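You operate a simulated robot arm through the tools that you are given. There is no shell and no other tool. Be economical: measure what you need, move in short steps, check, and stop when the job is done.

Carry out the task below with a simulated robot arm. There is one attempt and no reset: what you move stays moved.

TASK
Shut the drawer of the cream table.

It is judged by the outcome, as a careful person would: the job done as asked, and still so three seconds after it is handed in. It fails if anything else is knocked over, pushed out of place, dropped, spilled or broken.

THE ROBOT
A 6-joint arm with a two-finger parallel gripper, fixed in place. Base frame: the origin is at the foot of the arm, x ahead of it, y to its left, z up. Lengths are in mm, angles in rad, forces in N, time in s.
With the tool pointing down near the work surface it reaches from about 200 to 660 mm from the base axis. Its first joint turns from -1.152 to 1.152 rad. Payload 2.9 kg.
Tool frame: the origin (TCP) lies between the finger pads and is the grasp point; the fingertips stand 30 mm ahead of it; z points along the fingers, y is the line along which they close. The gripper opens to 110 mm. The fingers are 20 mm wide and 10 mm thick; the gripper's body (48 by 112 mm) begins 55 mm behind the TCP.
Orientation is that of the tool frame in the base frame, as a unit quaternion [w, x, y, z]. With the fingers straight down and closing along the base's y, the tool's x points along the base's -x, its y along +y and its z along -z.

THE INTERFACE
- The arm moves only by the tool arm_command. Its argument "increments" is a list of rows, each a list of 7 numbers: the shift along the base's x, y, z in mm, then the turn, a rotation vector about the base's x, y, z in rad, then the closure in counts, from 0 (fully open) to 255 (shut). In form: [[x, y, z, rx, ry, rz, fingers], ...]. A call has 1 to 20 rows; each row shifts and turns the commanded pose from where the row before left it. A row lasts 0.2 s, in which the tool goes at most 50 mm and 0.15 rad; a call with a longer step from one row to the next is refused whole, and so is a gripper value outside its range. A pose out of reach is approached as far as the arm can. The call stops where the force on the tool passes 40 N (or 10 N more than at its start, if that is more) or the arm is blocked; 0.2 s more then pass. The fingers move at their own pace (about 108 mm/s each) and stop on an object; they squeeze with about 41 N. The grip force told is the motor's: it shows also when the fingers shut on nothing. Time passes only in rows, and 0.2 s behind the last, so rows that do not move let the fingers close. It gives the time, the measured TCP pose, the force on the tool (base axes), the opening and the grip force at its end, in the units of the frame above (readings bear some noise).
- Cameras (640 x 400 px; columns grow to the right, rows downward): "scene" is fixed at [78.2, 425.1, 1377.4]; the picture's right is [-0.87, -0.50, 0.00], its down [-0.34, 0.59, -0.73] and it looks along [0.37, -0.64, -0.68] (base axes); focal length 314 px, centre (320, 200). "wrist" rides on the gripper at [-36, 0, -57] in the tool frame; the picture's right is [0.00, -1.00, 0.00], its down [0.97, 0.00, -0.24] and it looks along [0.24, 0.00, 0.97] (tool axes); focal length 218 px, centre (320, 200).
- get_image(camera): a new picture of that camera. No time passes.
- pixel_to_xyz(camera, pixels): for up to 12 pixels [column, row] of the newest picture of that camera ("zoom" is the newest enlarged one), the place [x, y, z] in the base frame of the surface seen there, good to about 2 mm, but the place of the scene camera against the robot may be out by one fixed shift of up to 18 mm in any direction. No time passes.
- enlarge(camera, box): a new picture of the part [left, top, right, bottom] of that camera's present view, enlarged. No time passes.
- sign_off(): hands the job in; it is judged then, once.

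Work in short steps. Measure before you move; look again where a grasp or a placing could have gone wrong, and mend it. You have 60 turns and 30 pictures in all, the two below and enlarged ones among them. Open the gripper and draw the arm clear of the work before you hand the job in, unless the task says otherwise; then end with one line.

The tools are called after "Request:" as name(argument=value, ...) on one line, values as JSON. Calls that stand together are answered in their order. arm_command: Moves the arm, as the interface text tells. Its arguments: {"type":"object","properties":{"increments":{"type":"array","items":{"type":"array","items":{"type":"number"}}}},"required":["increments"]} The other tools are called the same way: get_image (camera) takes a picture; pixel_to_xyz (camera, pixels) gives the place of the surface under pixels of a picture; enlarge (camera, box) takes an enlarged picture of a part of a camera's view; sign_off () hands the job in.

At the start:

```text
t: 0.0
eef_pos: [368.0, -48.5, 935.7]
orientation: [0.0, 0.001, 1.0, 0.001]
force: [-0.9, 0.4, 0.9]
grip_width: 109.9
gripper_force: 0.1
```

scene: 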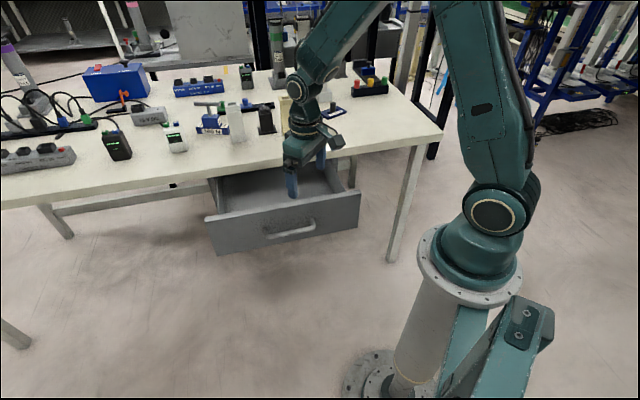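
wrist: 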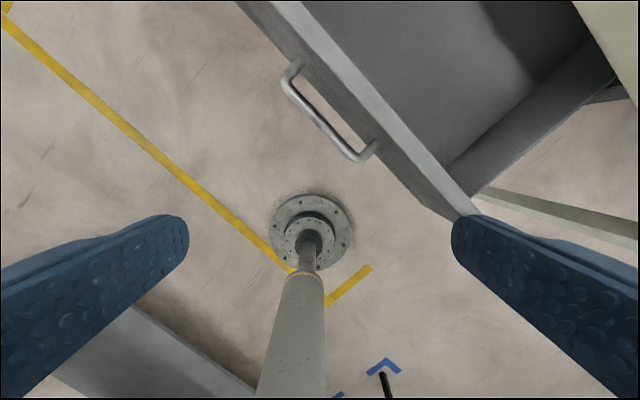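

The drawer front shows in the scene with its top edge from about (207,218) to (360,192) and the handle at (290,230). I measure these, in both cameras, along with the table edge.

Request:
pixel_to_xyz(camera="scene", pixels=[[208, 220], [359, 194], [285, 222], [217, 245], [356, 225], [290, 234], [210, 175], [345, 153], [440, 134], [100, 193], [335, 190], [230, 208]])

Request:
pixel_to_xyz(camera="wrist", pixels=[[325, 125], [295, 85], [360, 155], [380, 120], [465, 210], [290, 15], [430, 140], [600, 30], [620, 90], [340, 60]])

Request:
enlarge(camera="scene", box=[180, 60, 440, 270])

```text
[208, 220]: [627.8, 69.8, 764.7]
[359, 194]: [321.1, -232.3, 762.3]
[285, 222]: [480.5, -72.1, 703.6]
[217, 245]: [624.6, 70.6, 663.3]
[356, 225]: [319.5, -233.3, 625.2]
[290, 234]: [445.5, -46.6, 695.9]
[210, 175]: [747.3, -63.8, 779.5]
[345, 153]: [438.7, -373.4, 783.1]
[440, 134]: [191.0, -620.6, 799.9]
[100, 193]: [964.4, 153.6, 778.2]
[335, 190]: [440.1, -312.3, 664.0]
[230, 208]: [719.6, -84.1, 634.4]
```

```text
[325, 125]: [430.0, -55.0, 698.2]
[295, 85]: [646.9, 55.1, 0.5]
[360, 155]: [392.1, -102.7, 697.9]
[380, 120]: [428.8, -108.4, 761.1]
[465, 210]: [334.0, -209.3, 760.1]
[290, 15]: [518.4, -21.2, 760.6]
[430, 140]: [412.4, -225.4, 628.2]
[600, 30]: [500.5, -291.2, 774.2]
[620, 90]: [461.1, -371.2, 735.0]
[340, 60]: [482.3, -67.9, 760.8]
```

```text
1.90 times, centred on (310, 165) of scene
```

zoom: 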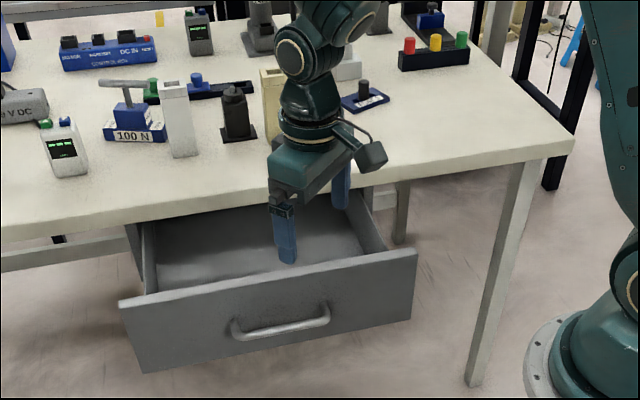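

By the wrist camera, the front's outer face lies at n≈380 along n=(0.707,-0.707), its top is at z≈761, and the handle bar is at z≈698, n≈345. The table edge is at n≈560, so the drawer is about 180 mm open. I shut the fingers, yaw −45° and then tilt 45° towards the table, still high and in front of the panel.

Request:
arm_command(increments=[[0, 0, 0, 0, 0, -0.131, 255], [0, 0, 0, 0, 0, -0.131, 255], [0, 0, 0, 0, 0, -0.131, 255], [0, 0, 0, 0, 0, -0.131, 255], [0, 0, 0, 0, 0, -0.131, 255], [0, 0, 0, 0, 0, -0.131, 255], [0, 0, 0, -0.0926, -0.0926, 0, 255], [0, 0, 0, -0.0926, -0.0926, 0, 255], [0, 0, 0, -0.0926, -0.0926, 0, 255], [0, 0, 0, -0.0926, -0.0926, 0, 255], [0, 0, 0, -0.0926, -0.0926, 0, 255], [0, 0, 0, -0.0926, -0.0926, 0, 255], [0, 0, 0, 0, 0, 0, 255]])

Request:
get_image(camera="wrist")

```text
t: 2.8
eef_pos: [368.2, -48.6, 935.1]
orientation: [0.354, 0.354, 0.853, -0.146]
force: [-0.2, -0.3, -0.4]
grip_width: 0.0
gripper_force: 37.9
```

```text
26 pictures are left
```

wrist: 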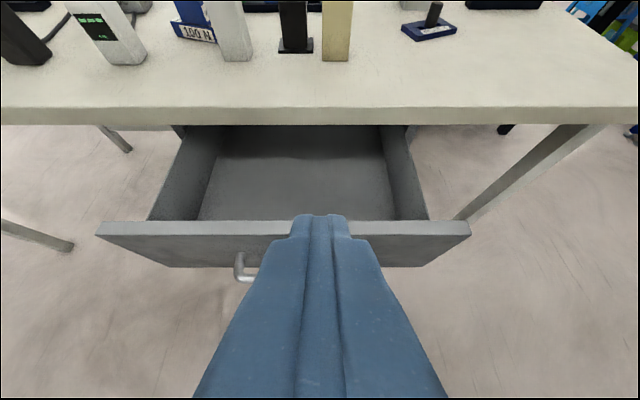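

The tilt is right: the panel's top edge runs from (97,222) to (470,222) and the table edge is at rows 107–124. I measure the panel, handle and table edge from this view.

Request:
pixel_to_xyz(camera="wrist", pixels=[[100, 230], [466, 228], [200, 235], [200, 258], [172, 262], [243, 275], [300, 110], [300, 121], [180, 128], [405, 128], [180, 223], [150, 122]])

```text
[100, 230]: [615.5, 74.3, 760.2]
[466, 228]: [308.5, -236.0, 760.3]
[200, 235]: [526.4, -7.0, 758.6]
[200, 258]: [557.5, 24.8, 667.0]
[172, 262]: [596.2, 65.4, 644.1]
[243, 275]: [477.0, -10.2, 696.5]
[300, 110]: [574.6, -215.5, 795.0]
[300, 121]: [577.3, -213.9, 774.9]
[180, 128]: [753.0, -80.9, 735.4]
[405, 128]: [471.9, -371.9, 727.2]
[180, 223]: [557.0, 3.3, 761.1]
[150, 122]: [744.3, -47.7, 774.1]
```

The panel's outer face is at n≈377, centred at t≈269. The table underside is at z≈774 and the carcass front at n≈592, so about 200 mm of travel is expected. I go down to z≈747 in front of the panel, above the handle, leaving about 25 mm clear.

Request:
arm_command(increments=[[10, 2, -37, 0, 0, 0, 255], [10, 2, -37, 0, 0, 0, 255], [10, 2, -38, 0, 0, 0, 255], [10, 2, -38, 0, 0, 0, 255], [11, 2, -38, 0, 0, 0, 255], [0, 0, 0, 0, 0, 0, 255]])

Request:
get_image(camera="wrist")

Request:
get_image(camera="scene")

```text
t: 4.2
eef_pos: [419.0, -37.8, 751.1]
orientation: [0.354, 0.354, 0.853, -0.146]
force: [-0.1, 0.0, -0.2]
grip_width: 0.0
gripper_force: 37.5
```

```text
25 pictures are left
```

wrist: 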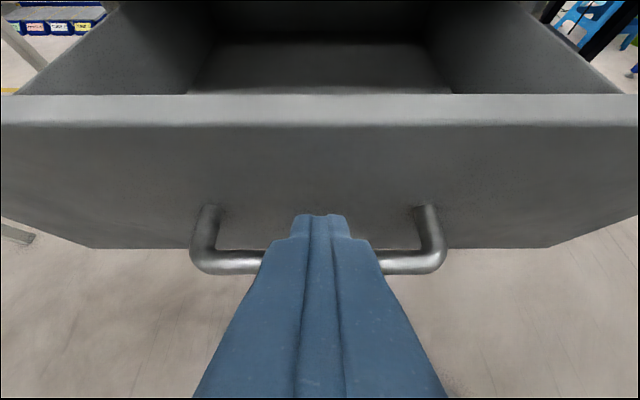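

```text
24 pictures are left
```

scene: 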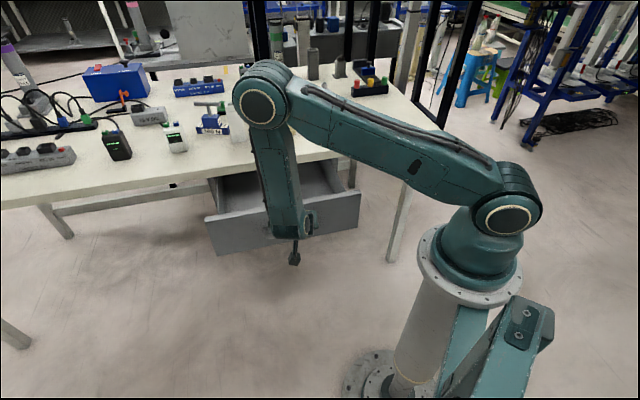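

The tool is centred over the handle, but the elbow appears at (262,105) and the forearm reaches down near the table. I check how close the arm links are to the table.

Request:
pixel_to_xyz(camera="scene", pixels=[[262, 105], [262, 150], [275, 185], [290, 215], [306, 222], [294, 255], [240, 100], [250, 130], [258, 170], [268, 215], [340, 100], [290, 75]])

Request:
enlarge(camera="scene", box=[200, 50, 400, 280])

```text
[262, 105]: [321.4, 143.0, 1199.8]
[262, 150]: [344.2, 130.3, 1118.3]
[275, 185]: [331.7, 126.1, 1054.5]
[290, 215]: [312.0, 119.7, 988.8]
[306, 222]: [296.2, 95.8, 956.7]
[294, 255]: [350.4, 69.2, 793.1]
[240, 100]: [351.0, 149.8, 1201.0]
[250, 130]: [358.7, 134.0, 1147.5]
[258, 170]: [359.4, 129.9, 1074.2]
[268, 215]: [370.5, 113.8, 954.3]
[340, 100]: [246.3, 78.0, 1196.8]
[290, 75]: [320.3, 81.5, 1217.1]
```

```text
1.74 times, centred on (300, 165) of scene
```

zoom: 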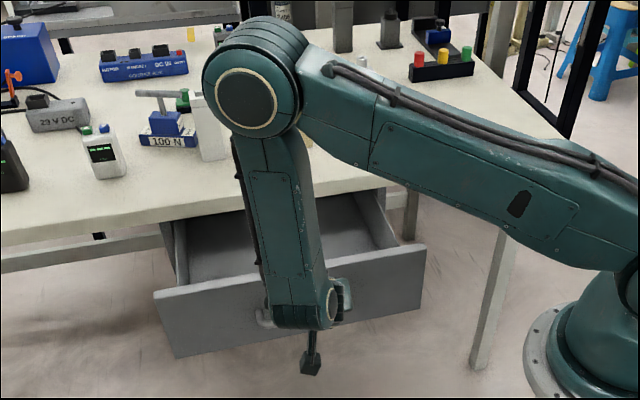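

The links stay well outside the table (n≈130–190, z>950), so the way is clear. I push along n in 10 mm rows: contact is due after about 25 mm, then the drawer should slide.

Request:
arm_command(increments=[[7.07, -7.07, 0, 0, 0, 0, 255], [7.07, -7.07, 0, 0, 0, 0, 255], [5, -5, 0, 0, 0, 0, 255], [5, -5, 0, 0, 0, 0, 255], [5, -5, 0, 0, 0, 0, 255], [5, -5, 0, 0, 0, 0, 255], [7.07, -7.07, 0, 0, 0, 0, 255], [7.07, -7.07, 0, 0, 0, 0, 255], [7.07, -7.07, 0, 0, 0, 0, 255], [7.07, -7.07, 0, 0, 0, 0, 255], [7.07, -7.07, 0, 0, 0, 0, 255]])

Request:
get_image(camera="wrist")

```text
t: 6.6
eef_pos: [490.4, -108.2, 748.9]
orientation: [0.354, 0.354, 0.853, -0.145]
force: [-0.9, 0.2, 0.1]
grip_width: 0.0
gripper_force: 37.6
```

```text
22 pictures are left
```

wrist: 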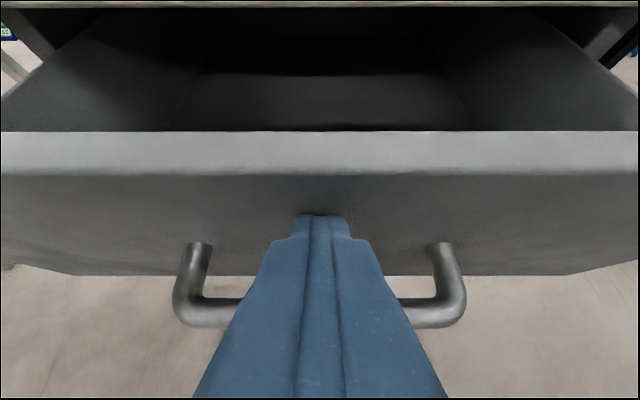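

The fingertips at (320,215) touch the panel and the force is low. I check how far it has moved.

Request:
pixel_to_xyz(camera="wrist", pixels=[[150, 195], [500, 195], [150, 150], [320, 5], [320, 212]])

```text
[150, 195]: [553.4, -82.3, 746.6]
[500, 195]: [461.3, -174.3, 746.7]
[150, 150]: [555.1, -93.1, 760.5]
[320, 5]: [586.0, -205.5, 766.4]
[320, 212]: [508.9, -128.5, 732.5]
```

The panel is at n≈450, so it has moved about 73 mm squarely. I push another ~90 mm, easing down 6 mm for more room under the table lip (z≈766).

Request:
arm_command(increments=[[7.07, -7.07, -1, 0, 0, 0, 255], [7.07, -7.07, -1, 0, 0, 0, 255], [7.07, -7.07, -1, 0, 0, 0, 255], [7.07, -7.07, -1, 0, 0, 0, 255], [7.07, -7.07, -1, 0, 0, 0, 255], [7.07, -7.07, -1, 0, 0, 0, 255], [7.07, -7.07, 0, 0, 0, 0, 255], [7.07, -7.07, 0, 0, 0, 0, 255], [7.07, -7.07, 0, 0, 0, 0, 255]])

Request:
get_image(camera="wrist")

Request:
get_image(camera="scene")

```text
t: 8.6
eef_pos: [552.2, -172.7, 741.8]
orientation: [0.354, 0.354, 0.853, -0.145]
force: [0.0, 0.1, -0.7]
grip_width: 0.4
gripper_force: 37.9
```

```text
21 pictures are left
```

wrist: 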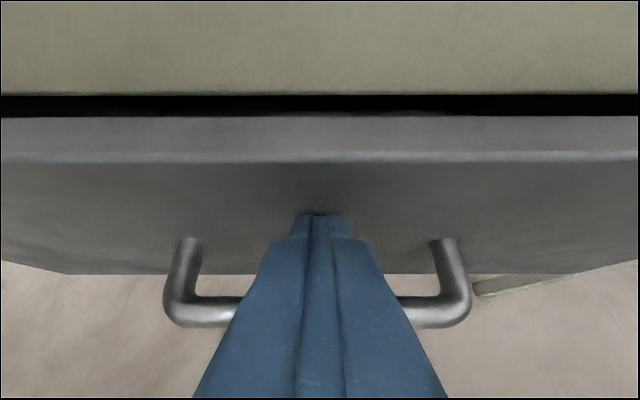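

```text
20 pictures are left
```

scene: 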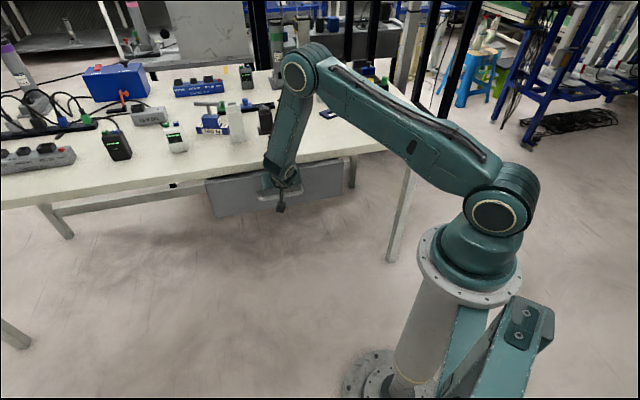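

TCP n≈512.5, so the panel is near n≈540, still in front of the table edge. I go on with 4 mm steps until it meets resistance.

Request:
arm_command(increments=[[2.83, -2.83, 0, 0, 0, 0, 255], [2.83, -2.83, 0, 0, 0, 0, 255], [2.83, -2.83, 0, 0, 0, 0, 255], [2.83, -2.83, 0, 0, 0, 0, 255], [2.83, -2.83, 0, 0, 0, 0, 255], [2.83, -2.83, 0, 0, 0, 0, 255]])

Request:
get_image(camera="wrist")

```text
t: 10.0
eef_pos: [569.2, -189.6, 740.3]
orientation: [0.354, 0.355, 0.853, -0.147]
force: [-1.5, 2.1, 1.7]
grip_width: 0.0
gripper_force: 37.8
```

```text
19 pictures are left
```

wrist: 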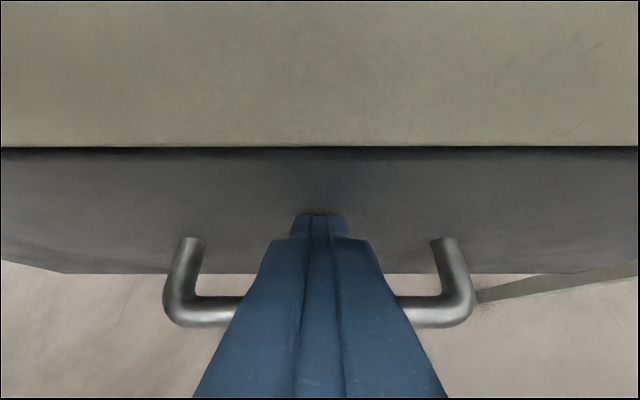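

The panel (n≈564) is now going under the table edge (row 147), with the fingers well below that edge. Force is only about 3 N, so I continue in 3 mm steps.

Request:
arm_command(increments=[[2.12, -2.12, 0, 0, 0, 0, 255], [2.12, -2.12, 0, 0, 0, 0, 255], [2.12, -2.12, 0, 0, 0, 0, 255], [2.12, -2.12, 0, 0, 0, 0, 255], [2.12, -2.12, 0, 0, 0, 0, 255]])

Request:
get_image(camera="wrist")

Request:
enlarge(camera="scene", box=[180, 130, 380, 255])

```text
t: 10.5
eef_pos: [568.4, -189.8, 738.9]
orientation: [0.349, 0.354, 0.856, -0.146]
force: [-5.3, 5.7, 4.2]
grip_width: 0.2
gripper_force: 37.1
stopped in row 2: the force on the tool passed its limit (the readings are from after the stop); the commanded pose is now the measured one
```

```text
18 pictures are left
```

wrist: 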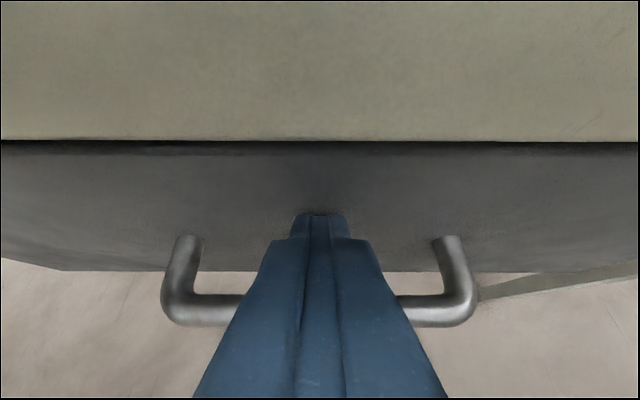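

```text
3.20 times, centred on (280, 192) of scene
```

zoom: 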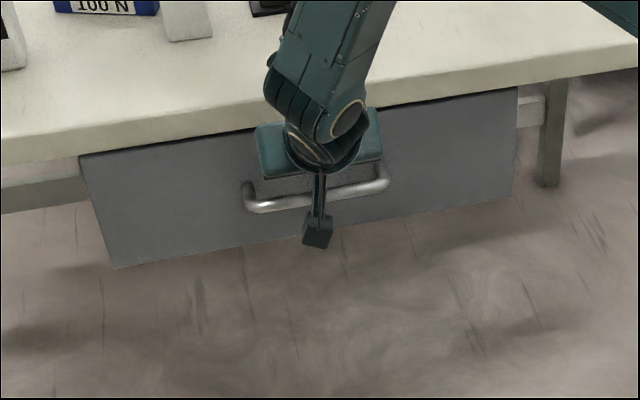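

The force limit tripped at panel n≈564, while my tool parts should still be about 35 mm clear of the table edge. It looks like the drawer's end stop. I back off 50 mm and look to confirm.

Request:
arm_command(increments=[[-7.07, 7.07, 0, 0, 0, 0, 255], [-14.1, 14.1, 0, 0, 0, 0, 255], [-14.1, 14.1, 0, 0, 0, 0, 255], [-21, 21, 0, 0, 0, 0, 255], [-28, 28, 0, 0, 0, 0, 255], [-28, 28, 0, 0, 0, 0, 255], [0, 0, 0, 0, 0, 0, 255]])

Request:
get_image(camera="wrist")

Request:
enlarge(camera="scene", box=[180, 130, 380, 255])

```text
t: 12.1
eef_pos: [456.0, -77.4, 739.9]
orientation: [0.35, 0.354, 0.855, -0.146]
force: [-0.2, -0.6, -0.4]
grip_width: 0.0
gripper_force: 37.4
```

```text
16 pictures are left
```

wrist: 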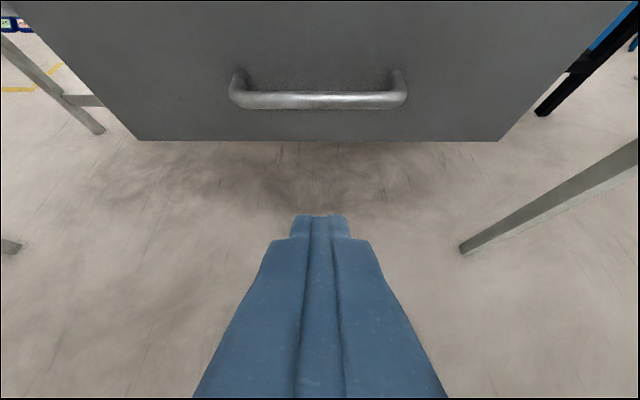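

```text
3.20 times, centred on (280, 192) of scene
```

zoom: 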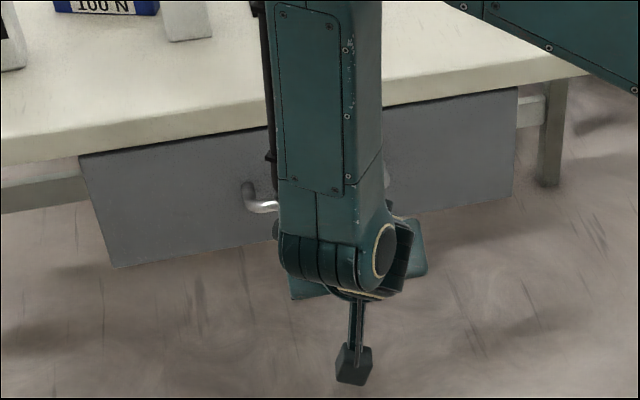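

The drawer stayed in. I measure the panel's position on both sides.

Request:
pixel_to_xyz(camera="wrist", pixels=[[160, 120], [480, 120], [150, 60], [500, 60], [320, 125], [320, 30]])

Request:
pixel_to_xyz(camera="zoom", pixels=[[110, 200], [490, 130], [515, 100], [525, 112], [60, 140], [480, 100]])

```text
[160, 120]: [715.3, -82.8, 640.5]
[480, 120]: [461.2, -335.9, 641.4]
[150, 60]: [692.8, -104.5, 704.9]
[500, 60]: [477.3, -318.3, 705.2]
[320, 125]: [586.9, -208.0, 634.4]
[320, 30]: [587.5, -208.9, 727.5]
```

```text
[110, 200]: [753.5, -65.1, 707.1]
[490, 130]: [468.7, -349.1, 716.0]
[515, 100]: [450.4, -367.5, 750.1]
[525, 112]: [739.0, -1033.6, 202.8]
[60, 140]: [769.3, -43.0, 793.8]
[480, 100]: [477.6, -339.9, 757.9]
```

The panel sits square at n≈564, about 4 mm behind the table edge, but earlier I read something at n≈590–597 as the carcass front. So I look at the panel's near end from the side to check for a remaining gap.

Request:
arm_command(increments=[[-22.5, -32, -4, -0.07, -0.07, 0, 255], [-22.5, -32, -4, -0.07, -0.07, 0, 255], [-22.5, -32, -4, -0.07, -0.07, 0, 255], [-22.5, -32, -4, -0.07, -0.07, 0, 255], [-22.5, -32, -4, 0, 0, 0, 255], [-22.5, -32, -4, 0, 0, 0, 255], [-22.5, -32, -4, 0, 0, 0, 255], [-22.5, -32, -4, 0, 0, 0, 255], [0, 0, 0, 0, 0, 0.14, 255], [0, 0, 0, 0, 0, 0.14, 255], [0, 0, 0, 0, 0, 0.14, 255], [0, 0, 0, 0, 0, 0.14, 255], [0, 0, 0, 0, 0, 0.14, 255], [0, 0, 0, 0, 0, 0, 255]])

Request:
get_image(camera="wrist")

Request:
get_image(camera="scene")

```text
t: 15.1
eef_pos: [373.1, -220.5, 711.4]
orientation: [0.55, 0.042, 0.833, -0.035]
force: [-0.3, 0.5, 0.7]
grip_width: 0.0
gripper_force: 37.4
out of reach, approached as far as the arm can: row 4, 5, 6, 7, 9, 10, 11, 12, 13
```

```text
14 pictures are left
```

wrist: 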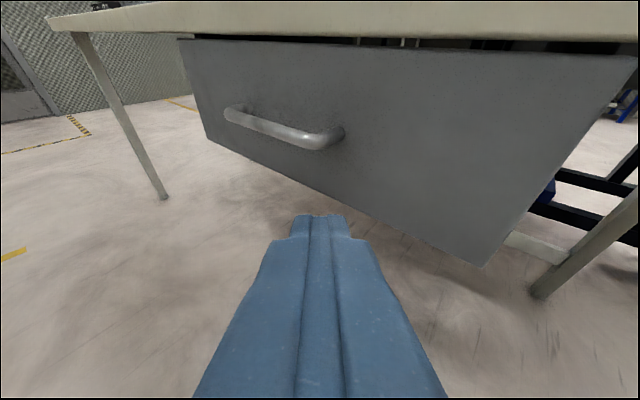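

```text
13 pictures are left
```

scene: 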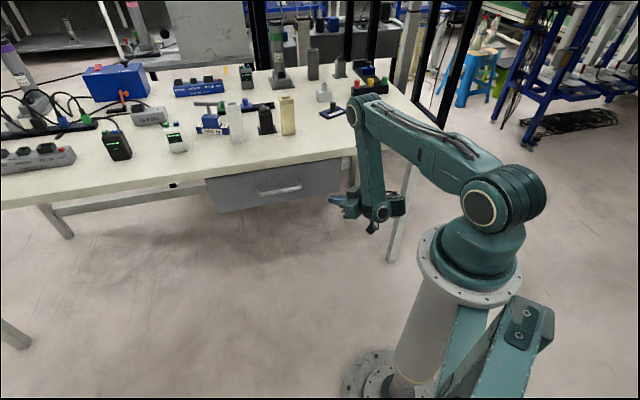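

The drawer front is flush with the table edge along its whole width. I enlarge the near end to look for any gap behind it.

Request:
enlarge(camera="wrist", box=[340, 0, 640, 190])

Request:
enlarge(camera="scene", box=[180, 130, 380, 255])

```text
2.11 times, centred on (490, 95) of wrist
```

zoom: 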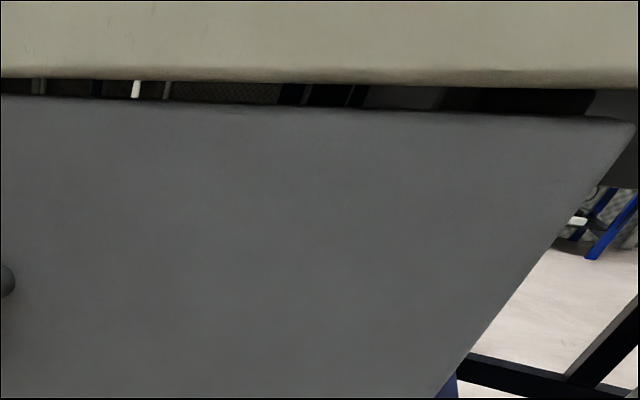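

```text
3.20 times, centred on (280, 192) of scene
```

zoom: 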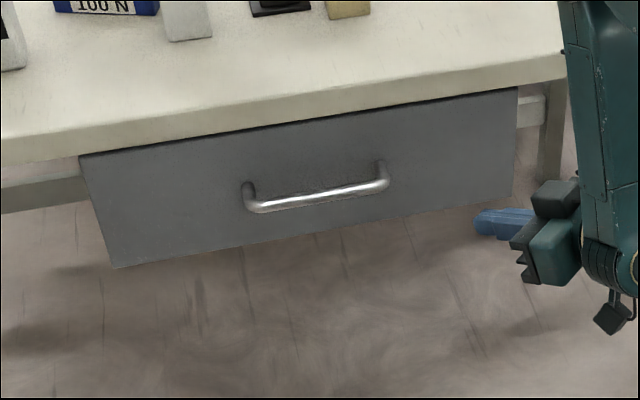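

It looks shut, with an even line under the table edge. To confirm that what I felt was a firm stop, not a sticking point or rebound, I retrace my path and give one gentle slow push.

Request:
arm_command(increments=[[0, 0, 0, 0, 0, -0.14, 255], [0, 0, 0, 0, 0, -0.14, 255], [0, 0, 0, 0, 0, -0.14, 255], [0, 0, 0, 0, 0, -0.14, 255], [0, 0, 0, 0, 0, -0.14, 255], [22.5, 32, 4, 0, 0, 0, 255], [22.5, 32, 4, 0, 0, 0, 255], [22.5, 32, 4, 0, 0, 0, 255], [22.5, 32, 4, 0, 0, 0, 255], [22.5, 32, 4, 0.07, 0.07, 0, 255], [22.5, 32, 4, 0.07, 0.07, 0, 255], [22.5, 32, 4, 0.07, 0.07, 0, 255], [22.5, 32, 4, 0.07, 0.07, 0, 255], [0, 0, 0, 0, 0, 0, 255]])

```text
t: 18.1
eef_pos: [293.6, -78.7, 736.4]
orientation: [0.357, 0.351, 0.854, -0.141]
force: [-0.1, 1.1, -0.7]
grip_width: 0.0
gripper_force: 37.4
out of reach, approached as far as the arm can: row 7, 8, 9, 10, 11, 12, 13
```

The arm ended somewhere else (n≈263, t≈152), still clear of everything. I move to the push line: up to n≈500, t≈269, taking it in parts.

Request:
arm_command(increments=[[27, 13.6, 0, 0, 0, 0, 255], [27, 13.6, 0, 0, 0, 0, 255], [27, 13.6, 0, 0, 0, 0, 255], [0, 0, 0, 0, 0, 0, 255]])

```text
t: 19.1
eef_pos: [292.3, -81.5, 736.4]
orientation: [0.354, 0.352, 0.855, -0.143]
force: [0.1, -0.6, -0.4]
grip_width: 0.0
gripper_force: 38.1
out of reach, approached as far as the arm can: row 1, 2, 3
```

It did not move, so a joint limit is likely here. I raise the tool to free it.

Request:
arm_command(increments=[[0, 0, 30, 0, 0, 0, 255], [0, 0, 30, 0, 0, 0, 255], [0, 0, 30, 0, 0, 0, 255], [0, 0, 30, 0, 0, 0, 255], [0, 0, 0, 0, 0, 0, 255]])

Request:
get_image(camera="scene")

```text
t: 20.3
eef_pos: [296.1, -94.7, 739.0]
orientation: [0.353, 0.353, 0.854, -0.144]
force: [0.8, 0.9, -0.4]
grip_width: 0.0
gripper_force: 37.4
out of reach, approached as far as the arm can: row 1, 2, 3, 4
```

```text
10 pictures are left
```

scene: 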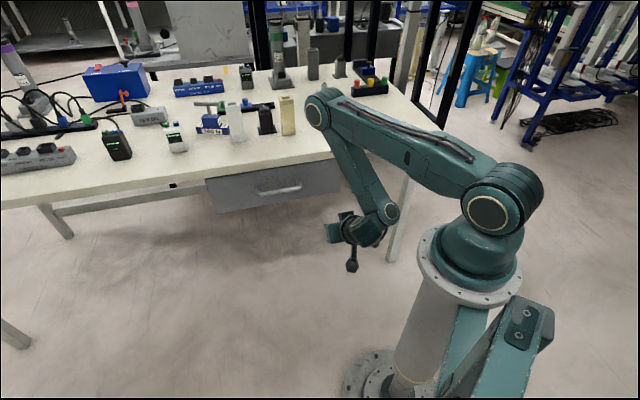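

The drawer is unchanged, and the arm seems to be at a wrist limit. I tilt the tool back towards vertical to get free.

Request:
arm_command(increments=[[0, 0, 0, 0.0926, 0.0926, 0, 255], [0, 0, 0, 0.0926, 0.0926, 0, 255], [0, 0, 0, 0.0926, 0.0926, 0, 255], [0, 0, 0, 0.0926, 0.0926, 0, 255], [0, 0, 0, 0, 0, 0, 255]])

```text
t: 21.5
eef_pos: [144.8, -83.3, 630.4]
orientation: [0.125, 0.378, 0.916, -0.05]
force: [0.6, 0.3, -0.2]
grip_width: 0.2
gripper_force: 37.4
out of reach, approached as far as the arm can: row 1, 2, 3, 4
```

The arm drew in towards its base, so its solver favours orientation over position here. I step outwards and up in small moves to see whether it recovers.

Request:
arm_command(increments=[[0, 0, 20, 0, 0, 0, 255], [0, 0, 20, 0, 0, 0, 255], [0, 0, 0, 0, 0, 0, 255]])

Request:
get_image(camera="scene")

```text
t: 22.3
eef_pos: [141.7, -75.1, 626.9]
orientation: [0.117, 0.378, 0.917, -0.048]
force: [-1.0, 0.1, 0.8]
grip_width: 0.0
gripper_force: 37.6
out of reach, approached as far as the arm can: row 1, 2
```

```text
9 pictures are left
```

scene: 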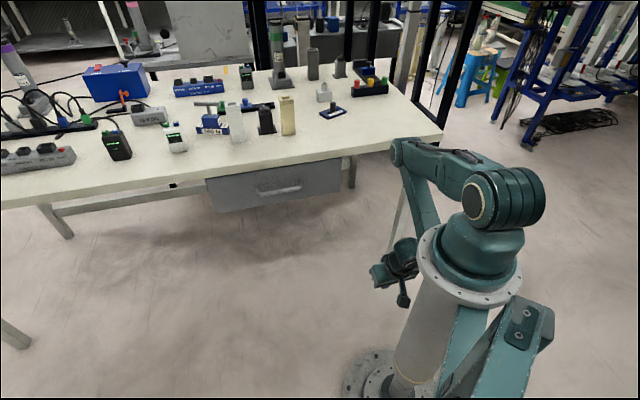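

The arm is folded near its base, turned towards −y, and well clear of the table; the drawer is untouched. I turn the yaw back towards the starting orientation while moving out along x, to recover the first arm posture.

Request:
arm_command(increments=[[0, 0, 0, 0.08, 0.08, 0, 255], [0, 0, 0, 0.08, 0.08, 0, 255], [0, 0, 0, 0, 0, 0.131, 255], [0, 0, 0, 0, 0, 0.131, 255], [0, 0, 0, 0, 0, 0.131, 255], [0, 0, 0, 0, 0, 0.131, 255], [0, 0, 0, 0, 0, 0.131, 255], [0, 0, 0, 0, 0, 0.131, 255], [0, 0, 0, 0, 0, 0, 255]])

Request:
get_image(camera="scene")

```text
t: 22.7
eef_pos: [128.7, -72.5, 621.5]
orientation: [0.104, 0.396, 0.911, -0.037]
force: [23.3, -7.7, 0.5]
grip_width: 0.0
gripper_force: 37.5
stopped in row 1: the force on the tool passed its limit (the readings are from after the stop); the commanded pose is now the measured one
out of reach, approached as far as the arm can: row 1
```

```text
8 pictures are left
```

scene: 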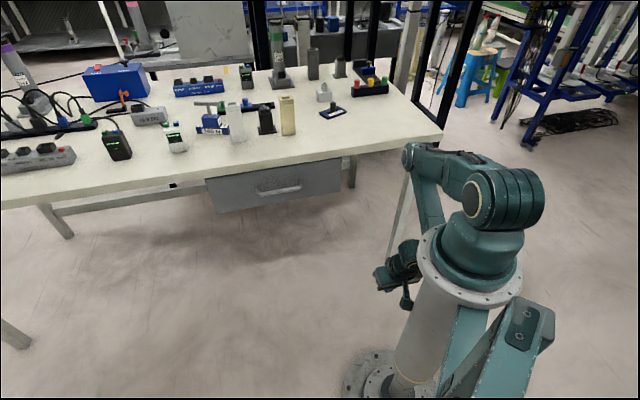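

The tool brushed the arm's own column. The commanded pose has been reset to the measured one, so I move straight out along +x, away from the column.

Request:
arm_command(increments=[[15, 0, 0, 0, 0, 0, 255], [20, 0, 0, 0, 0, 0, 255], [20, 0, 0, 0, 0, 0, 255], [20, 0, 0, 0, 0, 0, 255], [20, 0, 0, 0, 0, 0, 255], [0, 0, 0, 0, 0, 0, 255]])

```text
t: 24.1
eef_pos: [163.9, -52.8, 625.0]
orientation: [0.15, 0.384, 0.911, -0.006]
force: [0.0, -0.7, 0.2]
grip_width: 0.0
gripper_force: 37.3
out of reach, approached as far as the arm can: row 1, 2, 3, 4, 5
```

It is moving outward again. I continue out and up towards about (360,−50,780), which is still well in front of the drawer.

Request:
arm_command(increments=[[20, 5, 20, 0, 0, 0, 255], [20, 5, 20, 0, 0, 0, 255], [20, 5, 20, 0, 0, 0, 255], [20, 5, 20, 0, 0, 0, 255], [20, 0, 20, 0, 0, 0, 255], [20, 0, 20, 0, 0, 0, 255], [20, 0, 20, 0, 0, 0, 255], [0, 0, 20, 0, 0, 0, 255], [0, 0, 0, 0, 0, 0, 255]])

```text
t: 26.1
eef_pos: [137.3, -40.8, 621.6]
orientation: [0.103, 0.394, 0.913, -0.037]
force: [0.0, 0.7, 0.4]
grip_width: 0.0
gripper_force: 37.6
out of reach, approached as far as the arm can: row 1, 2, 3, 4, 5, 6, 7, 8
```

The arm is still stuck in a bad posture. I check the elbow's bearing to see which joint is limiting.

Request:
get_image(camera="scene")

Request:
pixel_to_xyz(camera="scene", pixels=[[409, 160], [440, 170], [480, 200], [505, 190], [420, 200], [405, 260], [405, 300], [380, 275]])

```text
7 pictures are left
```

scene: 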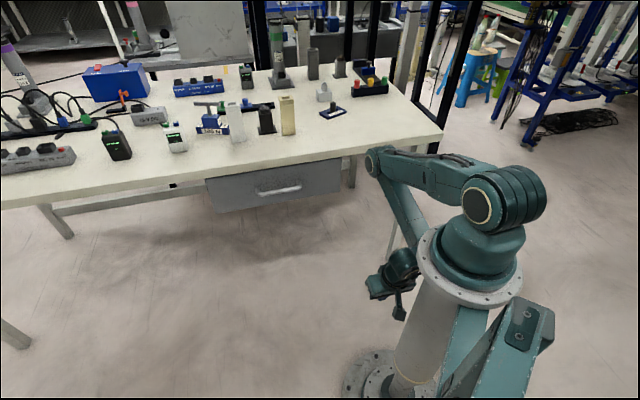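

```text
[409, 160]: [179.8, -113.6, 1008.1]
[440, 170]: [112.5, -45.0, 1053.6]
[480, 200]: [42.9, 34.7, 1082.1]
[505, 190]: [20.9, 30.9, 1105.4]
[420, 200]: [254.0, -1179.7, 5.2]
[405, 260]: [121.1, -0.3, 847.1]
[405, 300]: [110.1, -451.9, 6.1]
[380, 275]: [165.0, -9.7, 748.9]
```

The arm plane points about −45°, with the elbow folded. I command yaw back by +45°, which should swing the first joint round to its initial bearing.

Request:
arm_command(increments=[[0, 0, 0, 0, 0, 0.131, 255], [0, 0, 0, 0, 0, 0.131, 255], [0, 0, 0, 0, 0, 0.131, 255], [0, 0, 0, 0, 0, 0.131, 255], [0, 0, 0, 0, 0, 0.131, 255], [0, 0, 0, 0, 0, 0.131, 255], [0, 0, 0, 0, 0, 0, 255]])

```text
t: 26.7
eef_pos: [140.5, -40.0, 619.9]
orientation: [0.108, 0.311, 0.944, -0.018]
force: [21.2, 5.5, 1.9]
grip_width: 0.0
gripper_force: 37.5
stopped in row 2: the force on the tool passed its limit (the readings are from after the stop); the commanded pose is now the measured one
```

It touched the column again, and the command has been reset. I try small separate moves away from it: first +x only, two 8 mm rows.

Request:
arm_command(increments=[[8, -3, 0, 0, 0, 0, 255], [8, -3, 0, 0, 0, 0, 255], [0, 0, 0, 0, 0, 0, 255]])

```text
t: 27.5
eef_pos: [148.1, -28.5, 621.4]
orientation: [0.122, 0.303, 0.945, -0.001]
force: [0.0, -0.4, -0.2]
grip_width: 0.1
gripper_force: 38.1
out of reach, approached as far as the arm can: row 1, 2
```

The drawer met a hard stop (over 40 N with no movement, after sliding at under 3 N) with its front level with the table edge. The n≈593 points are most likely the tops of the drawer's own side walls (z≈730), not a gap. The arm is clear of the work, so I skip the second push, open the gripper here and take a last look.

Request:
arm_command(increments=[[0, 0, 0, 0, 0, 0, 150], [0, 0, 0, 0, 0, 0, 60], [0, 0, 0, 0, 0, 0, 0], [0, 0, 0, 0, 0, 0, 0], [0, 0, 0, 0, 0, 0, 0]])

Request:
enlarge(camera="scene", box=[170, 110, 450, 290])

Request:
pixel_to_xyz(camera="scene", pixels=[[215, 195], [332, 172], [240, 178], [335, 163], [275, 164]])

```text
t: 28.7
eef_pos: [148.2, -28.3, 622.4]
orientation: [0.122, 0.304, 0.945, -0.001]
force: [-0.6, 0.8, 0.0]
grip_width: 109.9
gripper_force: 0.1
```

```text
2.22 times, centred on (310, 200) of scene
```

zoom: 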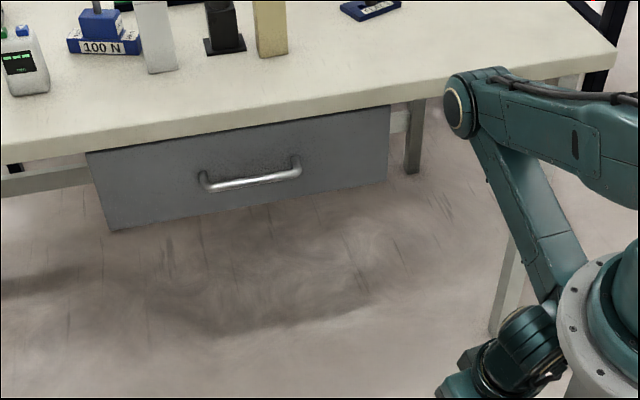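

```text
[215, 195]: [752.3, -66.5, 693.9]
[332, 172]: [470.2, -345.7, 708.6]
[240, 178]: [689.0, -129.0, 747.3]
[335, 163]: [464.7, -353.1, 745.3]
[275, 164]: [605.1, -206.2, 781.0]
```

The drawer front is shut square and level with the table edge. Everything on the table is in place, the gripper is open and the arm is clear.

Request:
sign_off()

```text
The job is handed in.
```

The drawer of the cream table is shut: I pushed it to a firm stop with its front level with the table edge, and nothing else on the table moved. A second confirming push wasn't possible because the arm got stuck in a folded posture, twice brushing its own column, and it is parked there with the gripper open.
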